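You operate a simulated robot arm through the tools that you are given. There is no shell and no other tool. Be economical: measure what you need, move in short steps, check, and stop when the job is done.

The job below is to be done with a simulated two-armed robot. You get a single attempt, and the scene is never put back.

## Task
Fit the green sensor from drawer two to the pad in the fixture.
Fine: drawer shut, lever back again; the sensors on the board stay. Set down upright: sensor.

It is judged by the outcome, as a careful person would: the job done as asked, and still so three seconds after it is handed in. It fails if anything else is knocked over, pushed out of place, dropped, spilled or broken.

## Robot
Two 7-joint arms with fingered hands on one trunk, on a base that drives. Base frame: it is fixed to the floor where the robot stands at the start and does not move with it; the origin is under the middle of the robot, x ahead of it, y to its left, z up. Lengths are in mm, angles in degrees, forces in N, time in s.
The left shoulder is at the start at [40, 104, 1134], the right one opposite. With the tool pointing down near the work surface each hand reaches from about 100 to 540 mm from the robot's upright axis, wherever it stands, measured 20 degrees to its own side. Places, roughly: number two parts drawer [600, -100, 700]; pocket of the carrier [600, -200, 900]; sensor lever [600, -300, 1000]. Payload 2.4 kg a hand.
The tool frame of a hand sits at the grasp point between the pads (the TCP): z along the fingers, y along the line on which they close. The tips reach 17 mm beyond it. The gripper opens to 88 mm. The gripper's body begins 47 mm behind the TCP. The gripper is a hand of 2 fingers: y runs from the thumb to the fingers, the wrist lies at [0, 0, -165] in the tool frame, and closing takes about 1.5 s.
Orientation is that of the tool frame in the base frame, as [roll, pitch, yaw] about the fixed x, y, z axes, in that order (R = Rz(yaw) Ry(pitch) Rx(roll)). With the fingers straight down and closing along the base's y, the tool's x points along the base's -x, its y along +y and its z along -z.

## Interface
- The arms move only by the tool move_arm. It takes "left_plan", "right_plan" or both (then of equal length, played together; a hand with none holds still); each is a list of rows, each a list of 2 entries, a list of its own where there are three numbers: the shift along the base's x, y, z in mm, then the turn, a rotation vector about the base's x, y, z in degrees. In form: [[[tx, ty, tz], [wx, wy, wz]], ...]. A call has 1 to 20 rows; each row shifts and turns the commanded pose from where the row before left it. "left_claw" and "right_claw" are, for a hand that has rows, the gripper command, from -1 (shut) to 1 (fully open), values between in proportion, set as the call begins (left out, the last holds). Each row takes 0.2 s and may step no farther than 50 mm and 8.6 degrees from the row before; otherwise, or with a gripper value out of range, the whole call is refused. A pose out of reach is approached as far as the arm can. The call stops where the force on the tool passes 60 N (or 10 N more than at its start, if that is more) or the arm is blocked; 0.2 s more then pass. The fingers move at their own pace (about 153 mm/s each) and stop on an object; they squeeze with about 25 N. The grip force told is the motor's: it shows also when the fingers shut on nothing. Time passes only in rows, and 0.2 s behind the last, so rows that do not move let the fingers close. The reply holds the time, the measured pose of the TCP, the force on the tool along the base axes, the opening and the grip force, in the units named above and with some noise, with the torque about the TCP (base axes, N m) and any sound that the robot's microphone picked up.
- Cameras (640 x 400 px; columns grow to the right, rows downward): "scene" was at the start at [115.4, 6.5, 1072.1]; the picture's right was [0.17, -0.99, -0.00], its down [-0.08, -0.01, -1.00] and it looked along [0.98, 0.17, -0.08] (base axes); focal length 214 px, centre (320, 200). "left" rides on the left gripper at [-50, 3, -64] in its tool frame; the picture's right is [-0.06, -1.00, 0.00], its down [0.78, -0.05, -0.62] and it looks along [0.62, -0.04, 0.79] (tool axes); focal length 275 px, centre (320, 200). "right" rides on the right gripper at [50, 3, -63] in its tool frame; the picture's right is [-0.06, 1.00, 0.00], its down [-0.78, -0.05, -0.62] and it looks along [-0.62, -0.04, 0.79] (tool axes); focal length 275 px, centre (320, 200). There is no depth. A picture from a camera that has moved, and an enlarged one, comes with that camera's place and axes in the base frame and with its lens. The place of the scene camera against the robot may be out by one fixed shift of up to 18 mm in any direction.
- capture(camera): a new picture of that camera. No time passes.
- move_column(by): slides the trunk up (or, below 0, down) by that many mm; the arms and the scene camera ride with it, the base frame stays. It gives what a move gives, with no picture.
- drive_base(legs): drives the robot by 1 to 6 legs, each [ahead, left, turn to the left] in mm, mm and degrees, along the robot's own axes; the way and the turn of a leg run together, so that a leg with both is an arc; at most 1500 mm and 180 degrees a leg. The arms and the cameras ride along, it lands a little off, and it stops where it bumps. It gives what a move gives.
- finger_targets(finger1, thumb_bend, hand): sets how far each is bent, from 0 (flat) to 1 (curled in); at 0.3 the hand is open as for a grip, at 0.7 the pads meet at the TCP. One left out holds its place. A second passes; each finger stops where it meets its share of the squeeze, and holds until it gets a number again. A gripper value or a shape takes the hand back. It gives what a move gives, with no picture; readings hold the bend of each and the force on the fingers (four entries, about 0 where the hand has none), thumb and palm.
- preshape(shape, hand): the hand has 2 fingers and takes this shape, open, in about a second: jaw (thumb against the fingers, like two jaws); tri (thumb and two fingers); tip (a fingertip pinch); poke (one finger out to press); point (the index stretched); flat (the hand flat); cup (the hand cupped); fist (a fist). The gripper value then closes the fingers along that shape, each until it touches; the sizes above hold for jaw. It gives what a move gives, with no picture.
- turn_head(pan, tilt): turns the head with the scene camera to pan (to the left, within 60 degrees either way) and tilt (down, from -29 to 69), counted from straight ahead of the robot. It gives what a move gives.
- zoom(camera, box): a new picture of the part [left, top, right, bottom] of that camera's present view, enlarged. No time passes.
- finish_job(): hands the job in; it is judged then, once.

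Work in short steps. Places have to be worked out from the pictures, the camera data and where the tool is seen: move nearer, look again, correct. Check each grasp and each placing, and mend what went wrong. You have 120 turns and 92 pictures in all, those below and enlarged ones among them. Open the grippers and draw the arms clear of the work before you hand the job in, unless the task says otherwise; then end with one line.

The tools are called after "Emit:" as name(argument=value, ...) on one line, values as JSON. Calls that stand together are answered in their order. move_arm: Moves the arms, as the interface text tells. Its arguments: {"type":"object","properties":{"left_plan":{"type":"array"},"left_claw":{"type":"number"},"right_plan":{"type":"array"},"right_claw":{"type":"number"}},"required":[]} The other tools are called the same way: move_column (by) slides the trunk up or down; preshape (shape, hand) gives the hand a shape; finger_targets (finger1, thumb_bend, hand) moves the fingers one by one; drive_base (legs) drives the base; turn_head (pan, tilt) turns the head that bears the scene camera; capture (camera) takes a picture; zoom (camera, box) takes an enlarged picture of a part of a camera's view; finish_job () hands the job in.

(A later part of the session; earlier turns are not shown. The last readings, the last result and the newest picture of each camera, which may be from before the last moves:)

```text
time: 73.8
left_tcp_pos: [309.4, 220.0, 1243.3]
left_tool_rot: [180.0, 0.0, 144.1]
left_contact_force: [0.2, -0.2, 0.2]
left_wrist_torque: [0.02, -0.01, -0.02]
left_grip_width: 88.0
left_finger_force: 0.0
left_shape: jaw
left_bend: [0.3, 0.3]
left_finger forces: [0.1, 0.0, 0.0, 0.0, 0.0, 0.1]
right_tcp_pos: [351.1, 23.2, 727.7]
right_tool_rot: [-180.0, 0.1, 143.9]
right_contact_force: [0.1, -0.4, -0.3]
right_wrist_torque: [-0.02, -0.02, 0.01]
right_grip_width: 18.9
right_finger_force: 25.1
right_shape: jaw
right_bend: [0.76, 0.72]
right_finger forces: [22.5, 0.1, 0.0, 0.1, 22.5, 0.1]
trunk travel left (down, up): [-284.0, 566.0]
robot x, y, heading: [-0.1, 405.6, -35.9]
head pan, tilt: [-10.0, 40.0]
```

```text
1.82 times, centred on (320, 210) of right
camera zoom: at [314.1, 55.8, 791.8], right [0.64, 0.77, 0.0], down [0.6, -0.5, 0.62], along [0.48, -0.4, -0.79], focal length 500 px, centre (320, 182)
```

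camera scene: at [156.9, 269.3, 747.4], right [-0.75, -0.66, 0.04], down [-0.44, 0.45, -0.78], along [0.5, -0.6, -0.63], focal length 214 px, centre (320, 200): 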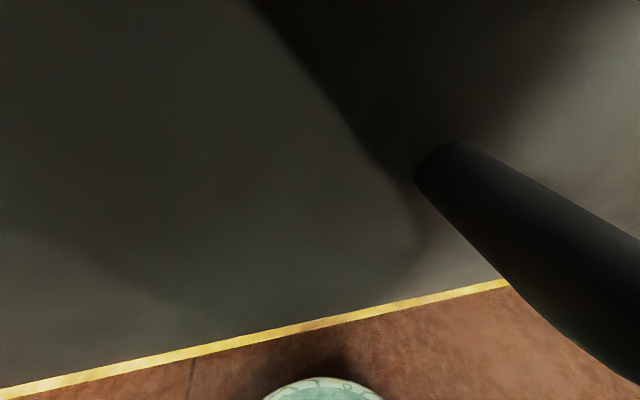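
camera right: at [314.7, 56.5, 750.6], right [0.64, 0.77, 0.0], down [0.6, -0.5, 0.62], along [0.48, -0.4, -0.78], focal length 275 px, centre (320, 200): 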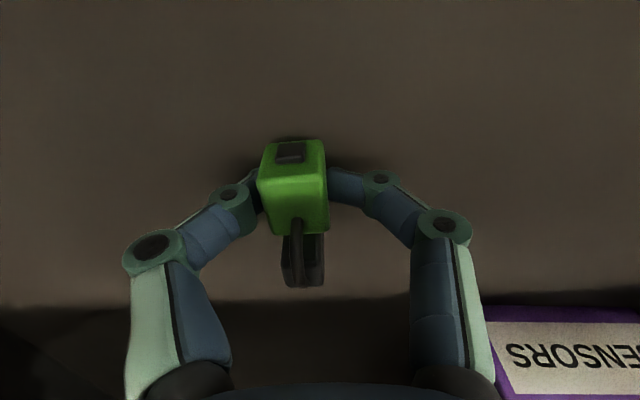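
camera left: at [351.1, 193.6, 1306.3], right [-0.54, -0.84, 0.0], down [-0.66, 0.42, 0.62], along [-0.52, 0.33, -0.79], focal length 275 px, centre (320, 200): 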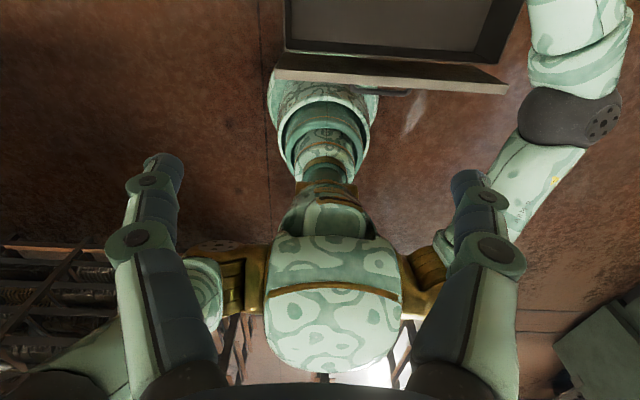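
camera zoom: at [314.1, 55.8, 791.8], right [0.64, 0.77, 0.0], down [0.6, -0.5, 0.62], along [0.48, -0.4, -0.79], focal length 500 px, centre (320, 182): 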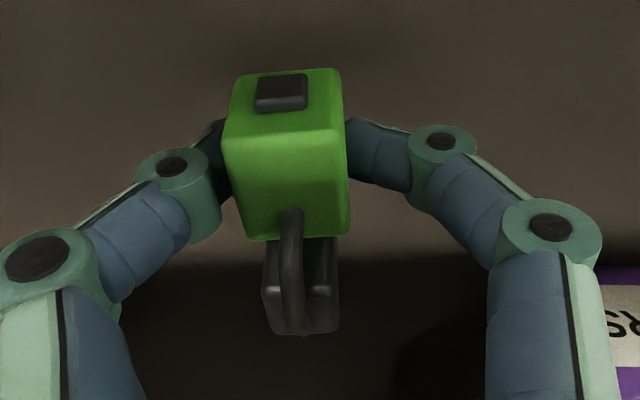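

Sensor held (width 19 mm), slightly tilted. I lift it well up, back the robot off, and will shut the drawer with the left hand before approaching the bench.

Emit:
move_arm(right_plan=[[[0, 0, 45], [0, 0, 0]], [[0, 0, 45], [0, 0, 0]], [[0, 0, 45], [0, 0, 0]], [[0, 0, 45], [0, 0, 0]], [[0, 0, 45], [0, 0, 0]], [[0, 0, 45], [0, 0, 0]], [[0, 0, 45], [0, 0, 0]]])

Emit:
drive_base(legs=[[-110, 0, 0]])

Emit:
turn_head(pan=-5, tilt=35)

Emit:
capture(camera="scene")

```text
time: 75.4
left_tcp_pos: [310.1, 219.9, 1243.3]
left_tool_rot: [180.0, 0.0, 144.1]
left_contact_force: [-0.2, 0.0, -0.6]
left_wrist_torque: [-0.02, -0.01, -0.03]
left_grip_width: 87.8
left_finger_force: 0.0
left_shape: jaw
left_bend: [0.3, 0.3]
left_finger forces: [0.1, 0.0, 0.0, 0.0, 0.0, 0.1]
right_tcp_pos: [349.3, 25.8, 1043.7]
right_tool_rot: [-180.0, 0.1, 143.9]
right_contact_force: [0.2, -0.4, -0.1]
right_wrist_torque: [-0.01, -0.02, 0.03]
right_grip_width: 18.7
right_finger_force: 24.3
right_shape: jaw
right_bend: [0.76, 0.72]
right_finger forces: [22.4, 0.1, 0.0, 0.0, 22.4, 0.0]
trunk travel left (down, up): [-284.0, 566.0]
robot x, y, heading: [0.0, 401.3, -35.5]
head pan, tilt: [-10.0, 40.0]
```

```text
time: 76.6
left_tcp_pos: [220.5, 286.1, 1243.4]
left_tool_rot: [-180.0, 0.0, 144.2]
left_contact_force: [0.9, 0.6, 0.1]
left_wrist_torque: [0.03, -0.01, 0.02]
left_grip_width: 88.0
left_finger_force: 0.0
left_shape: jaw
left_bend: [0.3, 0.3]
left_finger forces: [0.1, 0.0, 0.0, 0.0, 0.1, 0.0]
right_tcp_pos: [261.3, 90.5, 1042.3]
right_tool_rot: [-179.9, 0.1, 143.8]
right_contact_force: [0.1, 0.6, -1.3]
right_wrist_torque: [0.03, 0.01, -0.05]
right_grip_width: 18.6
right_finger_force: 25.0
right_shape: jaw
right_bend: [0.76, 0.72]
right_finger forces: [22.4, 0.0, 0.1, 0.1, 22.4, 0.0]
trunk travel left (down, up): [-284.0, 566.0]
robot x, y, heading: [-88.3, 466.4, -36.0]
head pan, tilt: [-10.0, 40.0]
```

```text
time: 77.2
left_tcp_pos: [220.8, 286.0, 1242.6]
left_tool_rot: [-179.9, 0.1, 144.2]
left_contact_force: [-0.2, -0.2, -0.6]
left_wrist_torque: [-0.01, 0.0, -0.01]
left_grip_width: 87.8
left_finger_force: 0.0
left_shape: jaw
left_bend: [0.3, 0.3]
left_finger forces: [0.1, 0.0, 0.1, 0.0, 0.0, 0.0]
right_tcp_pos: [262.1, 90.6, 1042.1]
right_tool_rot: [180.0, 0.0, 143.9]
right_contact_force: [-1.0, 0.2, -0.6]
right_wrist_torque: [0.0, -0.03, 0.0]
right_grip_width: 18.5
right_finger_force: 25.0
right_shape: jaw
right_bend: [0.76, 0.72]
right_finger forces: [22.4, 0.1, 0.0, 0.0, 22.4, 0.0]
trunk travel left (down, up): [-284.0, 566.0]
robot x, y, heading: [-88.8, 462.9, -36.0]
head pan, tilt: [-5.0, 35.0]
```

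```text
46 pictures are left
camera scene: at [0.6, 379.0, 942.9], right [-0.65, -0.76, 0.0], down [-0.43, 0.38, -0.82], along [0.62, -0.54, -0.57], focal length 214 px, centre (320, 200)
```

scene: 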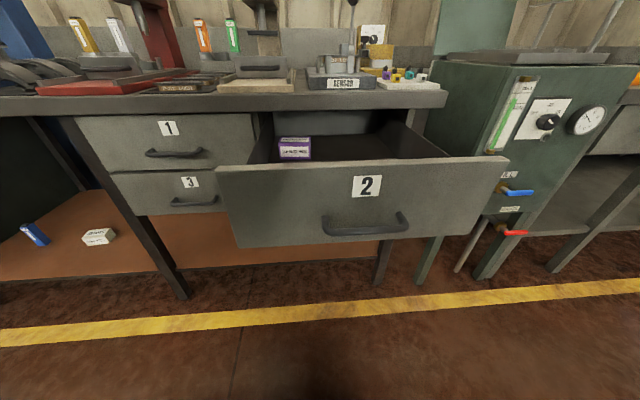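

Now with both arms: the right lifts the sensor higher while the left (closed) moves in front of the drawer panel and goes down.

Emit:
move_arm(left_plan=[[[-41.6, 6, 0], [0, 0, 0]], [[0, 0, -40], [0, 0, 0]], [[0, 0, -40], [0, 0, 0]], [[0, 0, -40], [0, 0, 0]], [[0, 0, -40], [0, 0, 0]], [[0, 0, -40], [0, 0, 0]], [[0, 0, -40], [0, 0, 0]]], right_plan=[[[0, 0, 40], [0, 0, 0]], [[0, 0, 40], [0, 0, 0]], [[0, 0, 40], [0, 0, 0]], [[0, 0, 40], [0, 0, 0]], [[0, 0, 40], [0, 0, 0]], [[0, 0, 40], [0, 0, 0]], [[0, 0, 40], [0, 0, 0]]], left_claw=-1)

Emit:
move_column(by=-220)

Emit:
capture(camera="scene")

```text
time: 78.8
left_tcp_pos: [179.0, 290.6, 1005.5]
left_tool_rot: [180.0, 0.1, 144.2]
left_contact_force: [-0.5, 0.0, -1.1]
left_wrist_torque: [-0.04, 0.03, -0.03]
left_grip_width: 0.0
left_finger_force: 24.9
left_shape: jaw
left_bend: [0.52, 0.66]
left_finger forces: [0.0, 0.0, 0.0, 0.0, 0.0, 0.0]
right_tcp_pos: [217.6, 124.3, 1215.2]
right_tool_rot: [-179.9, 0.2, 143.9]
right_contact_force: [0.0, 0.3, 0.5]
right_wrist_torque: [0.03, 0.04, 0.0]
right_grip_width: 18.6
right_finger_force: 24.9
right_shape: jaw
right_bend: [0.76, 0.72]
right_finger forces: [22.3, 0.1, 0.0, 0.0, 22.3, 0.0]
right hand out of reach, approached as far as the arm can: row 3, 4, 5, 6, 7
trunk travel left (down, up): [-284.0, 566.0]
robot x, y, heading: [-89.5, 467.4, -35.5]
head pan, tilt: [-5.0, 35.0]
```

```text
time: 81.2
left_tcp_pos: [179.2, 291.6, 783.7]
left_tool_rot: [179.9, 0.1, 144.2]
left_contact_force: [-0.3, 0.8, 0.0]
left_wrist_torque: [-0.02, 0.03, 0.0]
left_grip_width: 0.0
left_finger_force: 25.2
left_shape: jaw
left_bend: [0.52, 0.66]
left_finger forces: [0.0, 0.0, 0.0, 0.1, 0.1, 0.1]
right_tcp_pos: [219.8, 126.4, 997.9]
right_tool_rot: [180.0, 0.0, 144.0]
right_contact_force: [0.2, -0.4, 0.5]
right_wrist_torque: [-0.01, 0.0, 0.03]
right_grip_width: 18.5
right_finger_force: 25.1
right_shape: jaw
right_bend: [0.76, 0.72]
right_finger forces: [22.4, 0.0, 0.0, 0.1, 22.3, 0.0]
trunk travel left (down, up): [-64.0, 786.0]
robot x, y, heading: [-91.5, 465.4, -35.6]
head pan, tilt: [-5.0, 35.0]
```

```text
45 pictures are left
camera scene: at [9.3, 372.8, 726.1], right [-0.65, -0.76, 0.0], down [-0.43, 0.38, -0.82], along [0.62, -0.54, -0.57], focal length 214 px, centre (320, 200)
```

scene: 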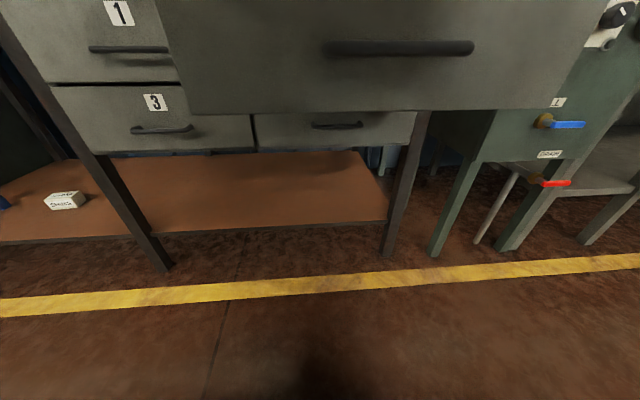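

Pushing the panel itself would bring the gripper body against the bench edge, so I'll push on the handle bar instead (33 mm proud). I shift right 75 mm and lower the left hand to the bar's height, behind it.

Emit:
drive_base(legs=[[0, -75, 0]])

Emit:
move_arm(left_plan=[[[-24, 18, 0], [0, 0, 0]], [[0, 0, -28], [0, 0, 0]], [[0, 0, -29], [0, 0, 0]], [[0, 0, 0], [0, 0, 0]]])

Emit:
capture(camera="scene")

```text
time: 82.2
left_tcp_pos: [136.6, 231.8, 782.6]
left_tool_rot: [-180.0, 0.0, 144.2]
left_contact_force: [-0.6, 0.2, -0.4]
left_wrist_torque: [-0.01, 0.01, 0.0]
left_grip_width: 0.0
left_finger_force: 24.9
left_shape: jaw
left_bend: [0.52, 0.66]
left_finger forces: [0.0, 0.0, 0.0, 0.0, 0.0, 0.0]
right_tcp_pos: [178.2, 65.7, 996.8]
right_tool_rot: [179.9, 0.2, 143.9]
right_contact_force: [0.5, -0.4, 0.2]
right_wrist_torque: [0.02, -0.02, 0.0]
right_grip_width: 18.6
right_finger_force: 24.8
right_shape: jaw
right_bend: [0.76, 0.72]
right_finger forces: [22.4, 0.0, 0.0, 0.1, 22.4, 0.2]
trunk travel left (down, up): [-64.0, 786.0]
robot x, y, heading: [-128.7, 405.5, -35.6]
head pan, tilt: [-5.0, 35.0]
```

```text
time: 83.2
left_tcp_pos: [112.8, 252.8, 726.3]
left_tool_rot: [-180.0, 0.0, 144.2]
left_contact_force: [0.4, -0.3, -0.2]
left_wrist_torque: [0.01, 0.0, 0.02]
left_grip_width: 0.4
left_finger_force: 25.9
left_shape: jaw
left_bend: [0.52, 0.66]
left_finger forces: [0.1, 0.0, 0.0, 0.0, 0.1, 0.1]
right_tcp_pos: [177.0, 66.8, 997.8]
right_tool_rot: [179.9, 0.1, 143.9]
right_contact_force: [0.3, -0.7, -0.5]
right_wrist_torque: [0.0, 0.01, 0.03]
right_grip_width: 18.7
right_finger_force: 25.0
right_shape: jaw
right_bend: [0.76, 0.72]
right_finger forces: [22.2, 0.0, 0.0, 0.0, 22.4, 0.0]
trunk travel left (down, up): [-64.0, 786.0]
robot x, y, heading: [-128.9, 407.1, -35.5]
head pan, tilt: [-5.0, 35.0]
```

```text
44 pictures are left
camera scene: at [-33.6, 313.2, 726.0], right [-0.65, -0.76, 0.0], down [-0.43, 0.38, -0.82], along [0.62, -0.54, -0.57], focal length 214 px, centre (320, 200)
```

scene: 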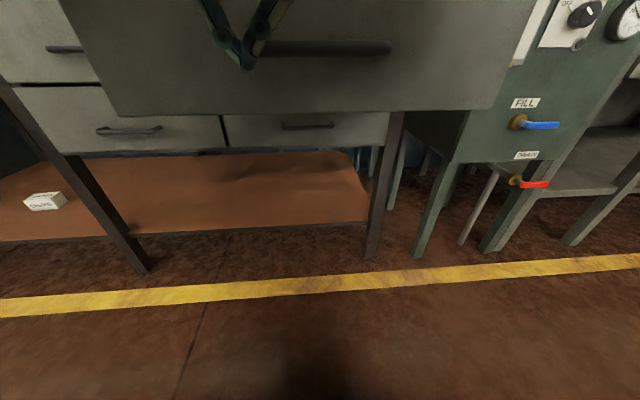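

The fingertips line up with the bar's left end; I move them 25 mm right and 5 mm lower, then drive ahead to push the drawer shut.

Emit:
move_arm(left_plan=[[[-15, -20, -5], [0, 0, 0]], [[0, 0, 0], [0, 0, 0]]])

Emit:
drive_base(legs=[[0, 0, -1], [150, 0, 0]])

Emit:
capture(camera="scene")

```text
time: 83.8
left_tcp_pos: [98.0, 231.3, 721.9]
left_tool_rot: [-180.0, 0.0, 144.2]
left_contact_force: [1.1, -0.4, -0.7]
left_wrist_torque: [0.0, 0.0, -0.03]
left_grip_width: 0.1
left_finger_force: 25.6
left_shape: jaw
left_bend: [0.52, 0.66]
left_finger forces: [0.0, 0.1, 0.0, 0.1, 0.0, 0.0]
right_tcp_pos: [178.1, 66.1, 997.1]
right_tool_rot: [-179.9, 0.1, 144.0]
right_contact_force: [-0.1, -0.3, -0.1]
right_wrist_torque: [-0.01, 0.0, 0.01]
right_grip_width: 18.6
right_finger_force: 24.7
right_shape: jaw
right_bend: [0.76, 0.72]
right_finger forces: [22.4, 0.0, 0.0, 0.0, 22.3, 0.0]
trunk travel left (down, up): [-64.0, 786.0]
robot x, y, heading: [-130.6, 405.7, -35.9]
head pan, tilt: [-5.0, 35.0]
```

```text
time: 85.5
left_tcp_pos: [215.1, 138.7, 722.1]
left_tool_rot: [-180.0, 0.0, 143.3]
left_contact_force: [0.2, 0.0, 1.3]
left_wrist_torque: [0.03, 0.0, -0.04]
left_grip_width: 0.0
left_finger_force: 24.8
left_shape: jaw
left_bend: [0.52, 0.66]
left_finger forces: [0.0, 0.1, 0.0, 0.0, 0.1, 0.0]
right_tcp_pos: [291.0, -26.6, 997.2]
right_tool_rot: [-179.9, 0.2, 143.1]
right_contact_force: [0.1, -0.5, -0.8]
right_wrist_torque: [0.04, -0.02, 0.03]
right_grip_width: 18.9
right_finger_force: 25.0
right_shape: jaw
right_bend: [0.76, 0.72]
right_finger forces: [22.4, 0.0, 0.0, 0.0, 22.2, 0.1]
trunk travel left (down, up): [-64.0, 786.0]
robot x, y, heading: [-13.5, 319.3, -36.9]
head pan, tilt: [-5.0, 35.0]
```

```text
43 pictures are left
camera scene: at [84.3, 222.7, 726.0], right [-0.66, -0.75, 0.0], down [-0.43, 0.38, -0.82], along [0.61, -0.54, -0.57], focal length 214 px, centre (320, 200)
```

scene: 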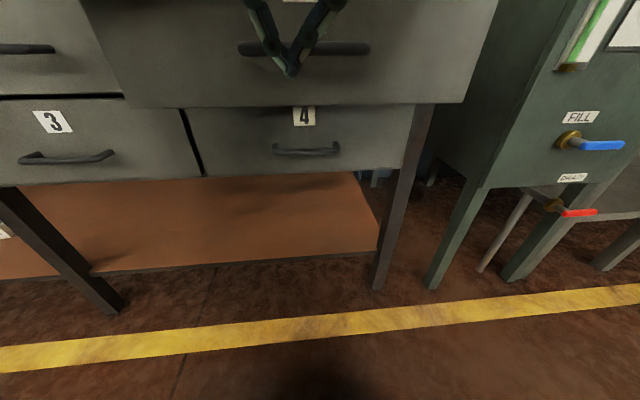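

The drawer is moving in. I drive another 185 mm and check.

Emit:
drive_base(legs=[[185, 0, 0]])

Emit:
capture(camera="scene")

```text
time: 86.9
left_tcp_pos: [322.8, 57.8, 725.7]
left_tool_rot: [179.8, 0.3, 143.7]
left_contact_force: [-0.2, -0.5, 0.2]
left_wrist_torque: [0.01, 0.02, -0.01]
left_grip_width: 0.2
left_finger_force: 24.6
left_shape: jaw
left_bend: [0.52, 0.66]
left_finger forces: [0.0, 0.0, 0.0, 0.1, 0.0, 0.0]
right_tcp_pos: [399.6, -107.3, 1000.4]
right_tool_rot: [179.6, 0.4, 143.9]
right_contact_force: [-0.1, 0.4, 0.3]
right_wrist_torque: [0.02, -0.04, 0.04]
right_grip_width: 18.9
right_finger_force: 25.3
right_shape: jaw
right_bend: [0.76, 0.72]
right_finger forces: [22.3, 0.0, 0.0, 0.1, 22.3, 0.1]
trunk travel left (down, up): [-64.0, 786.0]
robot x, y, heading: [101.0, 233.6, -35.9]
head pan, tilt: [-5.0, 35.0]
stopped in leg 1: the robot was blocked; the commanded pose is now the measured one
```

```text
42 pictures are left
camera scene: at [185.1, 144.4, 729.6], right [-0.65, -0.76, -0.01], down [-0.42, 0.37, -0.83], along [0.63, -0.54, -0.56], focal length 214 px, centre (320, 200)
```

scene: 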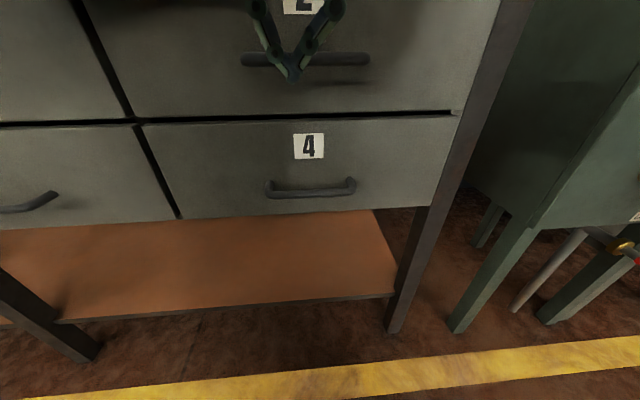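

The base was blocked with the drawer nearly shut (~33 mm left), no force on either hand — likely my right elbow met the green machine. I look right with the head.

Emit:
turn_head(pan=-60, tilt=0)

Emit:
capture(camera="scene")

```text
time: 88.1
left_tcp_pos: [323.7, 57.4, 724.8]
left_tool_rot: [179.6, 0.2, 143.6]
left_contact_force: [0.6, -0.2, 0.3]
left_wrist_torque: [0.0, 0.01, -0.01]
left_grip_width: 0.0
left_finger_force: 24.7
left_shape: jaw
left_bend: [0.52, 0.66]
left_finger forces: [0.0, 0.0, 0.0, 0.0, 0.1, 0.0]
right_tcp_pos: [400.2, -109.4, 1000.0]
right_tool_rot: [179.7, 0.7, 143.9]
right_contact_force: [0.1, 0.2, 0.0]
right_wrist_torque: [-0.04, 0.01, 0.03]
right_grip_width: 18.8
right_finger_force: 25.4
right_shape: jaw
right_bend: [0.76, 0.72]
right_finger forces: [22.3, 0.0, 0.0, 0.1, 22.2, 0.0]
trunk travel left (down, up): [-64.0, 786.0]
robot x, y, heading: [103.2, 231.3, -35.6]
head pan, tilt: [-60.0, 0.0]
```

```text
41 pictures are left
camera scene: at [112.9, 109.5, 767.8], right [-1.0, 0.05, -0.02], down [0.03, 0.18, -0.98], along [-0.05, -0.98, -0.18], focal length 214 px, centre (320, 200)
```

scene: 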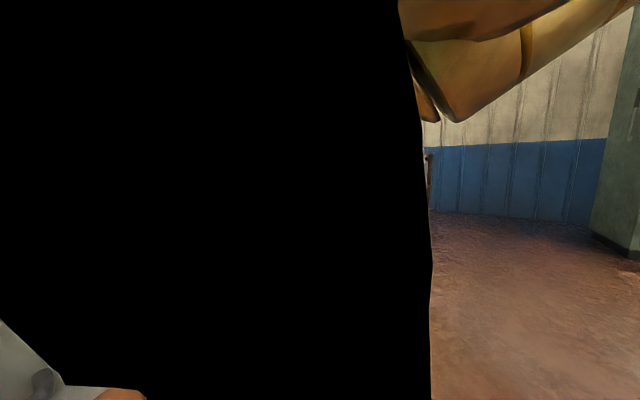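

The scene camera is looking into my own arm; but nothing needs the base to go farther. I simply push the bar home by extending the left arm forward.

Emit:
move_arm(left_plan=[[[12.1, -8.9, 0], [0, 0, 0]], [[12.1, -8.9, 0], [0, 0, 0]], [[12.1, -8.9, 0], [0, 0, 0]], [[12.1, -8.9, 0], [0, 0, 0]]])

Emit:
turn_head(pan=-5, tilt=35)

Emit:
capture(camera="scene")

```text
time: 89.1
left_tcp_pos: [355.7, 9.6, 726.0]
left_tool_rot: [179.7, 0.4, 141.3]
left_contact_force: [-14.0, 19.6, -9.0]
left_wrist_torque: [-1.27, -0.72, 0.44]
left_grip_width: 0.1
left_finger_force: 25.0
left_shape: jaw
left_bend: [0.52, 0.66]
left_finger forces: [0.1, 0.1, 0.0, 0.0, 0.1, 0.1]
right_tcp_pos: [380.0, -119.6, 1000.4]
right_tool_rot: [179.8, 0.8, 142.0]
right_contact_force: [-0.4, -0.2, -0.3]
right_wrist_torque: [0.0, 0.02, 0.02]
right_grip_width: 18.6
right_finger_force: 24.8
right_shape: jaw
right_bend: [0.76, 0.72]
right_finger forces: [22.2, 0.0, 0.0, 0.0, 22.3, 0.1]
trunk travel left (down, up): [-64.0, 786.0]
robot x, y, heading: [98.8, 225.2, -37.6]
head pan, tilt: [-60.0, 0.0]
```

```text
time: 90.4
left_tcp_pos: [355.5, 11.0, 725.4]
left_tool_rot: [180.0, 0.0, 140.5]
left_contact_force: [-83.6, 58.9, 32.0]
left_wrist_torque: [-5.79, -8.2, -0.15]
left_grip_width: 0.0
left_finger_force: 24.8
left_shape: jaw
left_bend: [0.52, 0.66]
left_finger forces: [0.0, 0.0, 0.0, 0.0, 0.1, 0.0]
right_tcp_pos: [383.4, -120.5, 998.0]
right_tool_rot: [-179.9, 0.5, 141.9]
right_contact_force: [-0.7, -0.1, 0.1]
right_wrist_torque: [-0.01, -0.04, 0.01]
right_grip_width: 18.7
right_finger_force: 24.6
right_shape: jaw
right_bend: [0.76, 0.72]
right_finger forces: [22.4, 0.0, 0.1, 0.0, 22.4, 0.1]
trunk travel left (down, up): [-64.0, 786.0]
robot x, y, heading: [98.0, 225.1, -38.1]
head pan, tilt: [-5.0, 35.0]
```

```text
40 pictures are left
camera scene: at [167.6, 145.0, 734.9], right [-0.68, -0.73, 0.0], down [-0.39, 0.37, -0.84], along [0.62, -0.57, -0.54], focal length 214 px, centre (320, 200)
```

scene: 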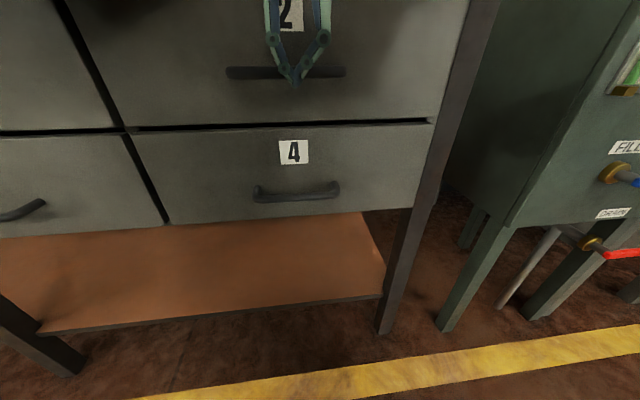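

The push now meets a firm stop and the drawer looks flush. I withdraw the left hand 60 mm, back the base off a little and verify.

Emit:
move_arm(left_plan=[[[-24, 18, 0], [0, 0, 0]], [[-24, 18, 0], [0, 0, 0]], [[-24, 18, 0], [0, 0, 0]], [[0, 0, 0], [0, 0, 0]]])

Emit:
drive_base(legs=[[-200, 60, 0]])

Emit:
move_column(by=330)

Emit:
capture(camera="scene")

```text
time: 91.4
left_tcp_pos: [309.0, 92.3, 718.7]
left_tool_rot: [179.7, -0.2, 145.4]
left_contact_force: [0.0, -0.3, 0.2]
left_wrist_torque: [-0.01, -0.02, -0.01]
left_grip_width: 0.1
left_finger_force: 25.4
left_shape: jaw
left_bend: [0.52, 0.66]
left_finger forces: [0.0, 0.1, 0.1, 0.0, 0.0, 0.0]
right_tcp_pos: [416.7, -91.3, 999.0]
right_tool_rot: [179.7, 0.4, 145.5]
right_contact_force: [-0.5, -0.3, -0.5]
right_wrist_torque: [0.01, -0.01, -0.01]
right_grip_width: 18.8
right_finger_force: 24.9
right_shape: jaw
right_bend: [0.76, 0.72]
right_finger forces: [22.4, 0.1, 0.1, 0.1, 22.3, 0.1]
trunk travel left (down, up): [-64.0, 786.0]
robot x, y, heading: [107.1, 237.1, -34.4]
head pan, tilt: [-5.0, 35.0]
```

```text
time: 93.0
left_tcp_pos: [184.0, 242.4, 715.9]
left_tool_rot: [-180.0, -1.0, 143.8]
left_contact_force: [0.4, 0.7, 0.5]
left_wrist_torque: [0.01, 0.01, 0.02]
left_grip_width: 0.3
left_finger_force: 24.6
left_shape: jaw
left_bend: [0.52, 0.66]
left_finger forces: [0.0, 0.1, 0.1, 0.0, 0.0, 0.0]
right_tcp_pos: [291.4, 56.5, 994.5]
right_tool_rot: [180.0, -0.3, 144.2]
right_contact_force: [0.7, -0.6, -0.4]
right_wrist_torque: [0.03, -0.01, 0.04]
right_grip_width: 18.5
right_finger_force: 24.6
right_shape: jaw
right_bend: [0.76, 0.72]
right_finger forces: [22.3, 0.0, 0.1, 0.1, 22.3, 0.0]
trunk travel left (down, up): [-64.0, 786.0]
robot x, y, heading: [-21.0, 396.8, -35.6]
head pan, tilt: [-5.0, 35.0]
```

```text
time: 96.3
left_tcp_pos: [184.6, 242.3, 1045.8]
left_tool_rot: [179.9, -1.0, 143.8]
left_contact_force: [1.1, -0.2, -0.2]
left_wrist_torque: [-0.01, 0.03, -0.02]
left_grip_width: 0.0
left_finger_force: 24.6
left_shape: jaw
left_bend: [0.52, 0.66]
left_finger forces: [0.0, 0.0, 0.1, 0.0, 0.1, 0.0]
right_tcp_pos: [256.5, 80.0, 1362.9]
right_tool_rot: [179.9, 5.3, 144.0]
right_contact_force: [0.6, 0.0, -0.3]
right_wrist_torque: [-0.02, -0.02, 0.03]
right_grip_width: 18.7
right_finger_force: 25.5
right_shape: jaw
right_bend: [0.76, 0.72]
right_finger forces: [22.4, 0.0, 0.1, 0.1, 22.3, 0.0]
trunk travel left (down, up): [-394.0, 456.0]
robot x, y, heading: [-27.4, 398.1, -35.9]
head pan, tilt: [-5.0, 35.0]
```

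```text
39 pictures are left
camera scene: at [62.5, 314.2, 1053.3], right [-0.65, -0.76, 0.0], down [-0.43, 0.37, -0.82], along [0.62, -0.53, -0.57], focal length 214 px, centre (320, 200)
```

scene: 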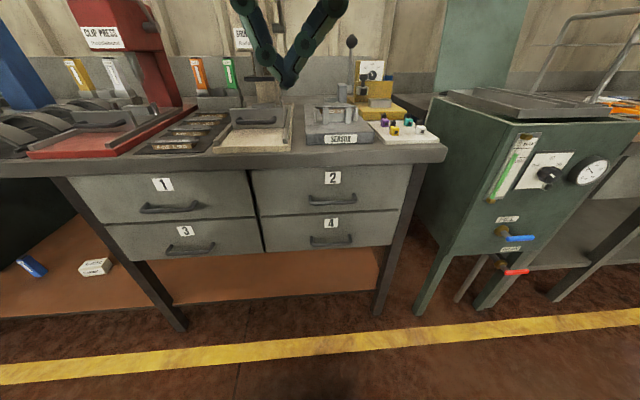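

Drawer 2 is shut flush. Now I level the right hand, lift the left out of the way, and drive up to the bench.

Emit:
move_arm(left_plan=[[[0, 30, 40], [0, 0, 0]], [[0, 30, 40], [0, 0, 0]], [[0, 20, 40], [0, 0, 0]], [[0, 0, 40], [0, 0, 0]], [[0, 0, 0], [0, 0, 0]], [[0, 0, 0], [0, 0, 0]]], right_plan=[[[0, 0, -40], [1.6, 2.15, 0]], [[0, 0, -40], [1.6, 2.15, 0]], [[0, 0, -40], [0, 0, 0]], [[0, 0, -40], [0, 0, 0]], [[0, 0, -40], [0, 0, 0]], [[0, 0, -40], [0, 0, 0]]])

Emit:
drive_base(legs=[[0, 0, -0.6], [270, 0, 0]])

Emit:
capture(camera="right")

```text
time: 97.7
left_tcp_pos: [184.3, 322.0, 1208.6]
left_tool_rot: [180.0, -0.8, 143.8]
left_contact_force: [0.6, 0.4, 0.0]
left_wrist_torque: [0.02, -0.02, 0.0]
left_grip_width: 0.0
left_finger_force: 25.6
left_shape: jaw
left_bend: [0.52, 0.66]
left_finger forces: [0.0, 0.1, 0.0, 0.1, 0.1, 0.0]
right_tcp_pos: [256.4, 79.7, 1124.2]
right_tool_rot: [179.8, 0.0, 144.1]
right_contact_force: [-0.6, -0.2, -0.3]
right_wrist_torque: [0.01, 0.01, 0.02]
right_grip_width: 18.8
right_finger_force: 24.9
right_shape: jaw
right_bend: [0.76, 0.72]
right_finger forces: [22.3, 0.1, 0.0, 0.0, 22.3, 0.0]
trunk travel left (down, up): [-394.0, 456.0]
robot x, y, heading: [-24.3, 398.2, -35.6]
head pan, tilt: [-5.0, 35.0]
```

```text
time: 99.9
left_tcp_pos: [406.1, 156.5, 1207.9]
left_tool_rot: [180.0, -0.8, 143.1]
left_contact_force: [-0.3, -0.4, 0.2]
left_wrist_torque: [0.01, -0.03, 0.0]
left_grip_width: 0.0
left_finger_force: 24.5
left_shape: jaw
left_bend: [0.52, 0.66]
left_finger forces: [0.0, 0.0, 0.0, 0.0, 0.0, 0.0]
right_tcp_pos: [474.9, -88.2, 1123.8]
right_tool_rot: [179.9, 0.1, 143.4]
right_contact_force: [-0.2, 0.9, 0.2]
right_wrist_torque: [-0.01, 0.03, 0.01]
right_grip_width: 18.5
right_finger_force: 25.1
right_shape: jaw
right_bend: [0.76, 0.72]
right_finger forces: [22.2, 0.0, 0.0, 0.0, 22.2, 0.0]
trunk travel left (down, up): [-394.0, 456.0]
robot x, y, heading: [199.4, 236.0, -36.5]
head pan, tilt: [-5.0, 35.0]
```

```text
38 pictures are left
camera right: at [437.9, -55.9, 1187.5], right [0.64, 0.76, 0.0], down [0.6, -0.51, 0.62], along [0.47, -0.4, -0.79], focal length 275 px, centre (320, 200)
```

right: 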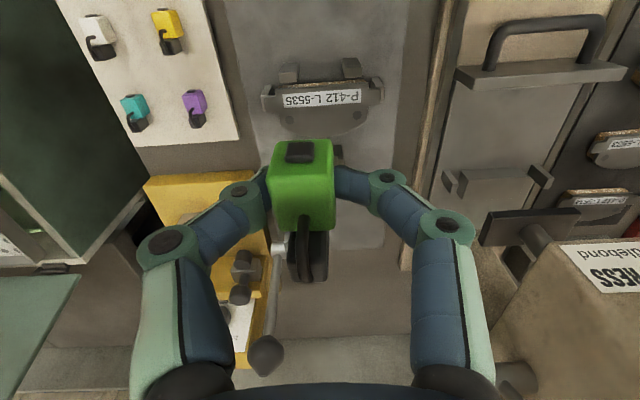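

The held sensor hides the carrier in this view. I raise the trunk so the head looks down onto the fixture.

Emit:
move_column(by=350)

Emit:
turn_head(pan=-12, tilt=42)

Emit:
capture(camera="scene")

```text
time: 103.3
left_tcp_pos: [406.1, 155.5, 1557.5]
left_tool_rot: [-179.9, -0.9, 143.1]
left_contact_force: [-0.2, 0.5, -1.0]
left_wrist_torque: [0.02, 0.04, 0.02]
left_grip_width: 0.0
left_finger_force: 25.2
left_shape: jaw
left_bend: [0.52, 0.66]
left_finger forces: [0.1, 0.0, 0.0, 0.0, 0.0, 0.0]
right_tcp_pos: [474.7, -86.4, 1474.4]
right_tool_rot: [179.9, 0.0, 143.4]
right_contact_force: [0.2, 0.2, -0.1]
right_wrist_torque: [0.0, 0.05, 0.0]
right_grip_width: 18.7
right_finger_force: 25.0
right_shape: jaw
right_bend: [0.76, 0.72]
right_finger forces: [22.2, 0.1, 0.0, 0.0, 22.2, 0.0]
trunk travel left (down, up): [-744.0, 106.0]
robot x, y, heading: [202.0, 235.8, -36.1]
head pan, tilt: [-5.0, 35.0]
```

```text
time: 104.0
left_tcp_pos: [406.2, 157.6, 1556.2]
left_tool_rot: [179.9, -0.9, 143.1]
left_contact_force: [-0.6, 0.7, 0.0]
left_wrist_torque: [0.0, -0.01, 0.0]
left_grip_width: 0.0
left_finger_force: 24.6
left_shape: jaw
left_bend: [0.52, 0.66]
left_finger forces: [0.0, 0.0, 0.0, 0.0, 0.0, 0.0]
right_tcp_pos: [474.4, -86.7, 1474.6]
right_tool_rot: [179.9, 0.0, 143.4]
right_contact_force: [-0.6, -0.2, -0.3]
right_wrist_torque: [-0.02, -0.01, 0.02]
right_grip_width: 18.6
right_finger_force: 25.0
right_shape: jaw
right_bend: [0.76, 0.72]
right_finger forces: [22.3, 0.0, 0.1, 0.0, 22.2, 0.0]
trunk travel left (down, up): [-744.0, 106.0]
robot x, y, heading: [195.3, 235.1, -36.4]
head pan, tilt: [-12.0, 42.0]
```

```text
37 pictures are left
camera scene: at [270.0, 147.8, 1394.2], right [-0.75, -0.66, 0.0], down [-0.44, 0.5, -0.74], along [0.49, -0.56, -0.67], focal length 214 px, centre (320, 200)
```

scene: 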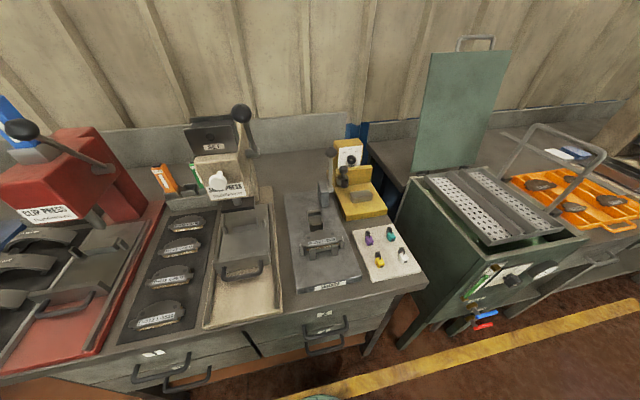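

Emit:
zoom(camera="scene", box=[275, 170, 365, 260])

Emit:
zoom(camera="scene", box=[350, 215, 420, 275])

```text
4.44 times, centred on (320, 215) of scene
camera zoom: at [270.0, 147.8, 1394.2], right [-0.75, -0.66, 0.0], down [-0.44, 0.5, -0.74], along [0.49, -0.56, -0.67], focal length 953 px, centre (320, 133)
```

zoom: 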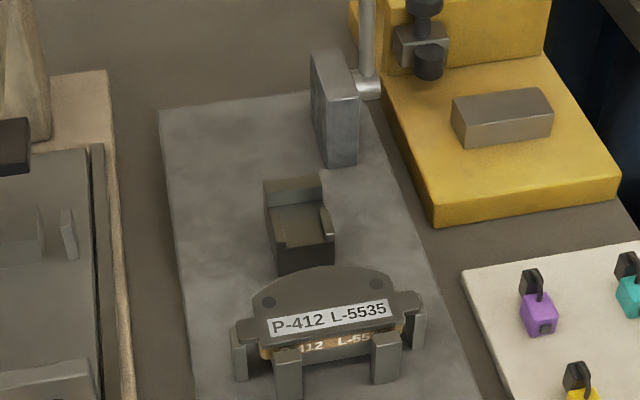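

```text
6.67 times, centred on (385, 245) of scene
camera zoom: at [270.0, 147.8, 1394.2], right [-0.75, -0.66, 0.0], down [-0.44, 0.5, -0.74], along [0.49, -0.56, -0.67], focal length 1430 px, centre (-113, -100)
```

zoom: 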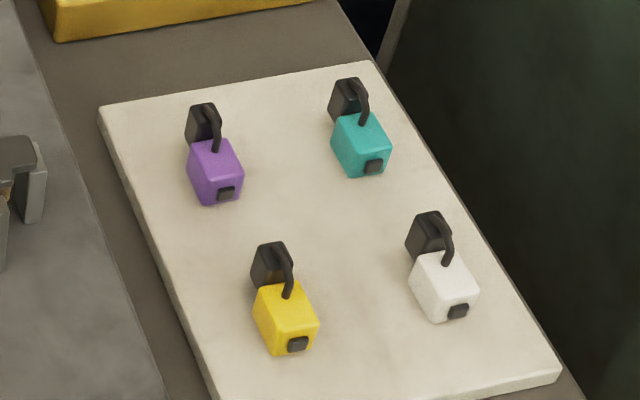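

Now it's clear: each sensor is a cube with a small nub in front and a connector behind; the pocket opens up and toward the pad, so the nub faces me, as held. I lower the trunk again and drive 100 mm closer so the wrist camera can view the pocket past the held sensor.

Emit:
move_column(by=-330)

Emit:
drive_base(legs=[[100, 0, 0]])

Emit:
capture(camera="right")

```text
time: 107.3
left_tcp_pos: [405.2, 156.8, 1227.0]
left_tool_rot: [180.0, -0.8, 143.1]
left_contact_force: [0.1, 0.0, 0.0]
left_wrist_torque: [0.0, -0.03, 0.03]
left_grip_width: 0.0
left_finger_force: 24.6
left_shape: jaw
left_bend: [0.52, 0.66]
left_finger forces: [0.0, 0.0, 0.1, 0.0, 0.0, 0.0]
right_tcp_pos: [475.8, -87.0, 1144.1]
right_tool_rot: [-180.0, 0.1, 143.5]
right_contact_force: [0.1, 0.1, -0.1]
right_wrist_torque: [-0.01, -0.01, 0.0]
right_grip_width: 18.9
right_finger_force: 25.0
right_shape: jaw
right_bend: [0.76, 0.72]
right_finger forces: [22.3, 0.0, 0.0, 0.0, 22.2, 0.0]
trunk travel left (down, up): [-414.0, 436.0]
robot x, y, heading: [197.8, 235.6, -36.6]
head pan, tilt: [-12.0, 42.0]
```

```text
time: 108.4
left_tcp_pos: [490.6, 96.8, 1226.4]
left_tool_rot: [-180.0, -0.8, 143.4]
left_contact_force: [0.3, -0.4, 0.1]
left_wrist_torque: [-0.01, -0.01, -0.01]
left_grip_width: 0.0
left_finger_force: 25.1
left_shape: jaw
left_bend: [0.52, 0.66]
left_finger forces: [0.1, 0.0, 0.0, 0.0, 0.1, 0.1]
right_tcp_pos: [559.8, -148.7, 1142.3]
right_tool_rot: [179.9, 0.0, 143.6]
right_contact_force: [-0.8, 0.9, -0.3]
right_wrist_torque: [-0.02, -0.02, 0.0]
right_grip_width: 18.8
right_finger_force: 24.9
right_shape: jaw
right_bend: [0.76, 0.72]
right_finger forces: [22.2, 0.0, 0.0, 0.0, 22.2, 0.0]
trunk travel left (down, up): [-414.0, 436.0]
robot x, y, heading: [280.7, 172.4, -36.3]
head pan, tilt: [-12.0, 42.0]
```

```text
34 pictures are left
camera right: at [522.4, -116.6, 1207.4], right [0.64, 0.77, 0.0], down [0.6, -0.51, 0.62], along [0.47, -0.4, -0.79], focal length 275 px, centre (320, 200)
```

right: 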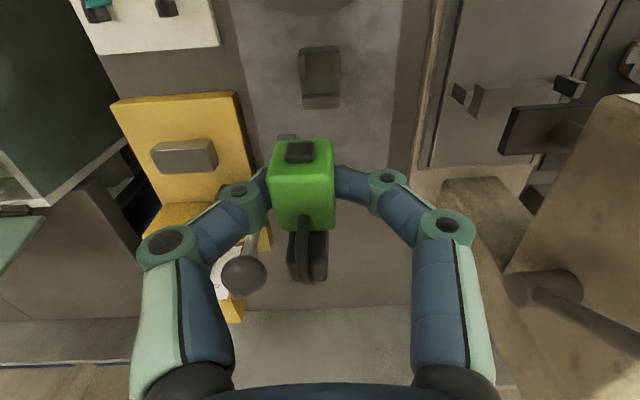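

No bump, and the carrier is visible now. I zoom on it.

Emit:
zoom(camera="right", box=[260, 20, 380, 140])

```text
3.33 times, centred on (320, 80) of right
camera zoom: at [522.4, -116.6, 1207.4], right [0.64, 0.77, 0.0], down [0.6, -0.51, 0.62], along [0.47, -0.4, -0.79], focal length 918 px, centre (320, 600)
```

zoom: 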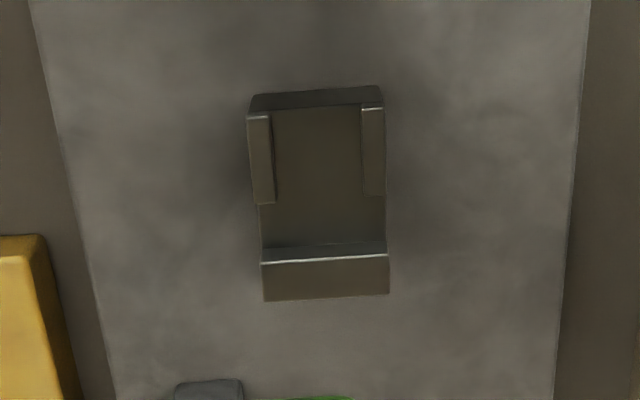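

The pocket: floor z≈906, side walls n 542–566 up to z≈914 with 27 mm between them (centre e≈212), back wall at n≈581. My fingertips are level with the sensor's underside, so I must regrip higher: I'll set it on the flat plate in front of the posts (n≈405) and take it again ~9 mm higher. First back off and lower the trunk.

Emit:
drive_base(legs=[[-135, 0, 0]])

Emit:
move_column(by=-170)

Emit:
capture(camera="right")

```text
time: 109.7
left_tcp_pos: [382.3, 174.7, 1227.7]
left_tool_rot: [180.0, -0.8, 143.1]
left_contact_force: [-0.2, -0.1, 0.3]
left_wrist_torque: [0.0, -0.04, 0.01]
left_grip_width: 0.0
left_finger_force: 25.3
left_shape: jaw
left_bend: [0.52, 0.66]
left_finger forces: [0.1, 0.0, 0.0, 0.1, 0.1, 0.1]
right_tcp_pos: [451.2, -70.0, 1143.7]
right_tool_rot: [179.9, 0.0, 143.5]
right_contact_force: [-0.9, -0.2, -0.9]
right_wrist_torque: [-0.01, -0.01, 0.02]
right_grip_width: 18.7
right_finger_force: 25.4
right_shape: jaw
right_bend: [0.76, 0.72]
right_finger forces: [22.2, 0.0, 0.0, 0.1, 22.2, 0.1]
trunk travel left (down, up): [-414.0, 436.0]
robot x, y, heading: [178.2, 250.3, -36.4]
head pan, tilt: [-12.0, 42.0]
```

```text
time: 111.7
left_tcp_pos: [383.0, 174.3, 1056.4]
left_tool_rot: [-180.0, -0.8, 143.0]
left_contact_force: [-0.3, -0.8, 0.2]
left_wrist_torque: [0.0, 0.0, 0.0]
left_grip_width: 0.0
left_finger_force: 25.3
left_shape: jaw
left_bend: [0.52, 0.66]
left_finger forces: [0.0, 0.1, 0.0, 0.1, 0.0, 0.0]
right_tcp_pos: [452.1, -68.8, 973.7]
right_tool_rot: [179.9, -0.1, 143.6]
right_contact_force: [-0.8, -0.3, 0.2]
right_wrist_torque: [0.01, 0.01, 0.0]
right_grip_width: 18.9
right_finger_force: 25.1
right_shape: jaw
right_bend: [0.76, 0.72]
right_finger forces: [22.3, 0.0, 0.1, 0.1, 22.3, 0.0]
trunk travel left (down, up): [-244.0, 606.0]
robot x, y, heading: [178.6, 252.3, -36.7]
head pan, tilt: [-12.0, 42.0]
```

```text
32 pictures are left
camera right: at [414.1, -38.4, 1037.9], right [0.64, 0.76, 0.0], down [0.6, -0.51, 0.62], along [0.47, -0.4, -0.79], focal length 275 px, centre (320, 200)
```

right: 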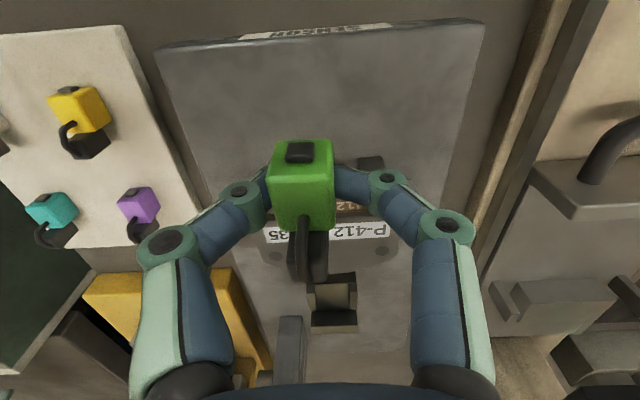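

The plate's free strip runs n≈380–428. I move to n≈393 and go down 74 mm, just above touching.

Emit:
move_arm(right_plan=[[[-8.8, 6.5, 0], [0, 0, 0]], [[0, 0, -25], [0, 0, 0]], [[0, 0, -25], [0, 0, 0]], [[0, 0, -22], [0, 0, 0]], [[0, 0, 0], [0, 0, 0]]])

Emit:
capture(camera="right")

Emit:
zoom(camera="scene", box=[260, 60, 420, 180])

```text
time: 112.8
left_tcp_pos: [382.7, 173.7, 1058.3]
left_tool_rot: [-179.9, -0.9, 143.1]
left_contact_force: [1.6, 0.5, -0.7]
left_wrist_torque: [0.01, 0.0, -0.02]
left_grip_width: 0.0
left_finger_force: 24.7
left_shape: jaw
left_bend: [0.52, 0.66]
left_finger forces: [0.0, 0.0, 0.1, 0.0, 0.1, 0.0]
right_tcp_pos: [442.5, -62.9, 902.1]
right_tool_rot: [179.9, 0.0, 143.4]
right_contact_force: [0.7, 0.3, -0.1]
right_wrist_torque: [0.01, -0.01, 0.01]
right_grip_width: 18.7
right_finger_force: 25.1
right_shape: jaw
right_bend: [0.76, 0.72]
right_finger forces: [22.2, 0.0, 0.0, 0.0, 22.2, 0.0]
trunk travel left (down, up): [-244.0, 606.0]
robot x, y, heading: [174.8, 253.3, -36.5]
head pan, tilt: [-12.0, 42.0]
```

```text
31 pictures are left
camera right: at [405.8, -31.4, 966.5], right [0.64, 0.76, 0.0], down [0.6, -0.51, 0.62], along [0.47, -0.4, -0.79], focal length 275 px, centre (320, 200)
```

right: 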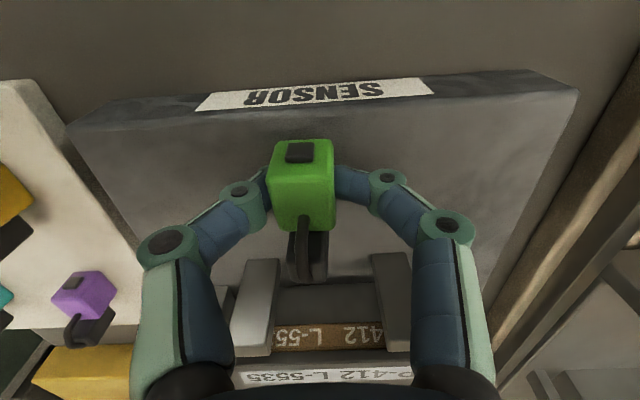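

```text
3.33 times, centred on (340, 120) of scene
camera zoom: at [253.9, 159.5, 892.4], right [-0.75, -0.66, 0.0], down [-0.44, 0.5, -0.74], along [0.49, -0.56, -0.67], focal length 715 px, centre (253, 467)
```

zoom: 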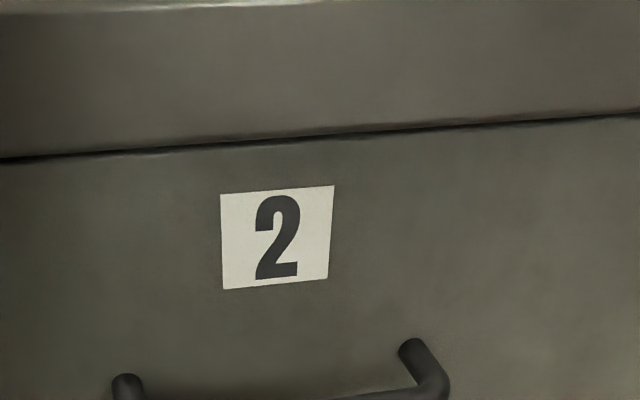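

Above the plate with room all round. I lower gently in small steps until contact.

Emit:
move_arm(right_plan=[[[0, 0, -2.5], [0, 0, 0]], [[0, 0, -2.5], [0, 0, 0]], [[0, 0, -2], [0, 0, 0]], [[0, 0, 0], [0, 0, 0]]])

```text
time: 113.8
left_tcp_pos: [381.3, 174.0, 1057.5]
left_tool_rot: [180.0, -0.8, 143.1]
left_contact_force: [-0.1, -0.1, -0.4]
left_wrist_torque: [0.01, -0.01, -0.01]
left_grip_width: 0.0
left_finger_force: 25.0
left_shape: jaw
left_bend: [0.52, 0.66]
left_finger forces: [0.1, 0.0, 0.0, 0.1, 0.0, 0.0]
right_tcp_pos: [442.1, -62.6, 896.9]
right_tool_rot: [179.8, 0.2, 143.4]
right_contact_force: [0.5, -4.5, 17.0]
right_wrist_torque: [-0.32, 0.17, 0.04]
right_grip_width: 18.8
right_finger_force: 25.0
right_shape: jaw
right_bend: [0.76, 0.72]
right_finger forces: [22.4, 0.1, 0.1, 0.0, 38.6, 0.0]
trunk travel left (down, up): [-244.0, 606.0]
robot x, y, heading: [175.1, 253.3, -36.7]
head pan, tilt: [-12.0, 42.0]
```

Contact felt (17 N up) at TCP z 897. I open the fingers to release it.

Emit:
move_arm(right_plan=[[[0, 0, 1], [0, 0, 0]], [[0, 0, 0], [0, 0, 0]], [[0, 0, 0], [0, 0, 0]], [[0, 0, 0], [0, 0, 0]]], right_claw=0.0)

Emit:
capture(camera="right")

```text
time: 114.8
left_tcp_pos: [382.8, 174.0, 1057.4]
left_tool_rot: [179.9, -0.7, 143.1]
left_contact_force: [-0.8, 0.2, 0.3]
left_wrist_torque: [-0.02, 0.02, 0.0]
left_grip_width: 0.0
left_finger_force: 24.7
left_shape: jaw
left_bend: [0.52, 0.66]
left_finger forces: [0.0, 0.0, 0.1, 0.0, 0.1, 0.0]
right_tcp_pos: [442.8, -61.5, 897.5]
right_tool_rot: [179.9, 0.0, 143.4]
right_contact_force: [-0.9, 1.2, 10.8]
right_wrist_torque: [0.0, 0.06, -0.02]
right_grip_width: 36.0
right_finger_force: 0.1
right_shape: jaw
right_bend: [0.76, 0.72]
right_finger forces: [4.6, 0.0, 0.1, 0.0, 5.7, 0.0]
trunk travel left (down, up): [-244.0, 606.0]
robot x, y, heading: [177.3, 252.3, -36.3]
head pan, tilt: [-12.0, 42.0]
```

```text
29 pictures are left
camera right: at [404.7, -30.5, 959.9], right [0.64, 0.77, 0.0], down [0.6, -0.51, 0.62], along [0.47, -0.4, -0.79], focal length 275 px, centre (320, 200)
```

right: 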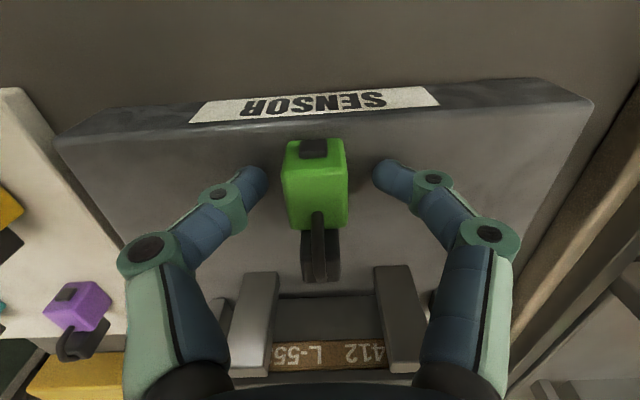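

The sensor stands freely and upright between the fingers. I raise the hand 10.5 mm, centre it by 1.4 mm, and regrip.

Emit:
move_arm(right_plan=[[[0, 0, 5], [0, 0, 0]], [[-0.8, -1.1, 5.5], [0, 0, 0]], [[0, 0, 0], [0, 0, 0]]])

Emit:
move_arm(right_plan=[[[0, 0, 0], [0, 0, 0]], [[0, 0, 0], [0, 0, 0]], [[0, 0, 0], [0, 0, 0]], [[0, 0, 0], [0, 0, 0]], [[0, 0, 0], [0, 0, 0]]], right_claw=-1)

Emit:
capture(camera="right")

```text
time: 115.7
left_tcp_pos: [382.5, 173.3, 1057.1]
left_tool_rot: [-180.0, -0.9, 143.1]
left_contact_force: [-0.1, -0.1, 0.8]
left_wrist_torque: [-0.01, 0.01, -0.01]
left_grip_width: 0.1
left_finger_force: 24.9
left_shape: jaw
left_bend: [0.52, 0.66]
left_finger forces: [0.0, 0.0, 0.0, 0.0, 0.0, 0.1]
right_tcp_pos: [442.1, -65.0, 906.0]
right_tool_rot: [179.9, -0.1, 143.4]
right_contact_force: [0.3, -0.1, 0.2]
right_wrist_torque: [0.03, 0.0, 0.03]
right_grip_width: 43.3
right_finger_force: 0.2
right_shape: jaw
right_bend: [0.73, 0.7]
right_finger forces: [0.0, 0.1, 0.0, 0.0, 0.0, 0.1]
trunk travel left (down, up): [-244.0, 606.0]
robot x, y, heading: [176.1, 253.8, -36.3]
head pan, tilt: [-12.0, 42.0]
```

```text
time: 116.8
left_tcp_pos: [382.0, 173.8, 1058.5]
left_tool_rot: [180.0, -0.9, 143.1]
left_contact_force: [0.7, -0.2, 0.4]
left_wrist_torque: [0.03, 0.02, 0.01]
left_grip_width: 0.0
left_finger_force: 24.6
left_shape: jaw
left_bend: [0.52, 0.66]
left_finger forces: [0.0, 0.0, 0.0, 0.0, 0.1, 0.1]
right_tcp_pos: [443.4, -64.2, 907.2]
right_tool_rot: [179.8, -0.1, 143.3]
right_contact_force: [0.5, -0.8, -0.6]
right_wrist_torque: [-0.02, -0.02, 0.0]
right_grip_width: 12.3
right_finger_force: 25.0
right_shape: jaw
right_bend: [0.73, 0.7]
right_finger forces: [22.5, 0.1, 0.0, 0.0, 22.4, 0.0]
trunk travel left (down, up): [-244.0, 606.0]
robot x, y, heading: [177.3, 246.5, -36.5]
head pan, tilt: [-12.0, 42.0]
```

```text
28 pictures are left
camera right: at [404.8, -32.5, 970.7], right [0.64, 0.76, 0.0], down [0.6, -0.51, 0.62], along [0.47, -0.4, -0.79], focal length 275 px, centre (320, 200)
```

right: 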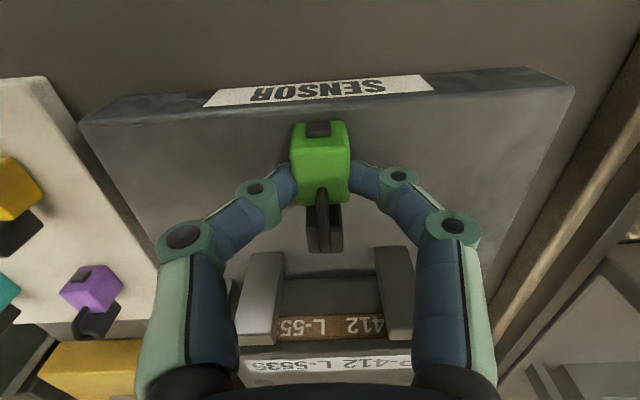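

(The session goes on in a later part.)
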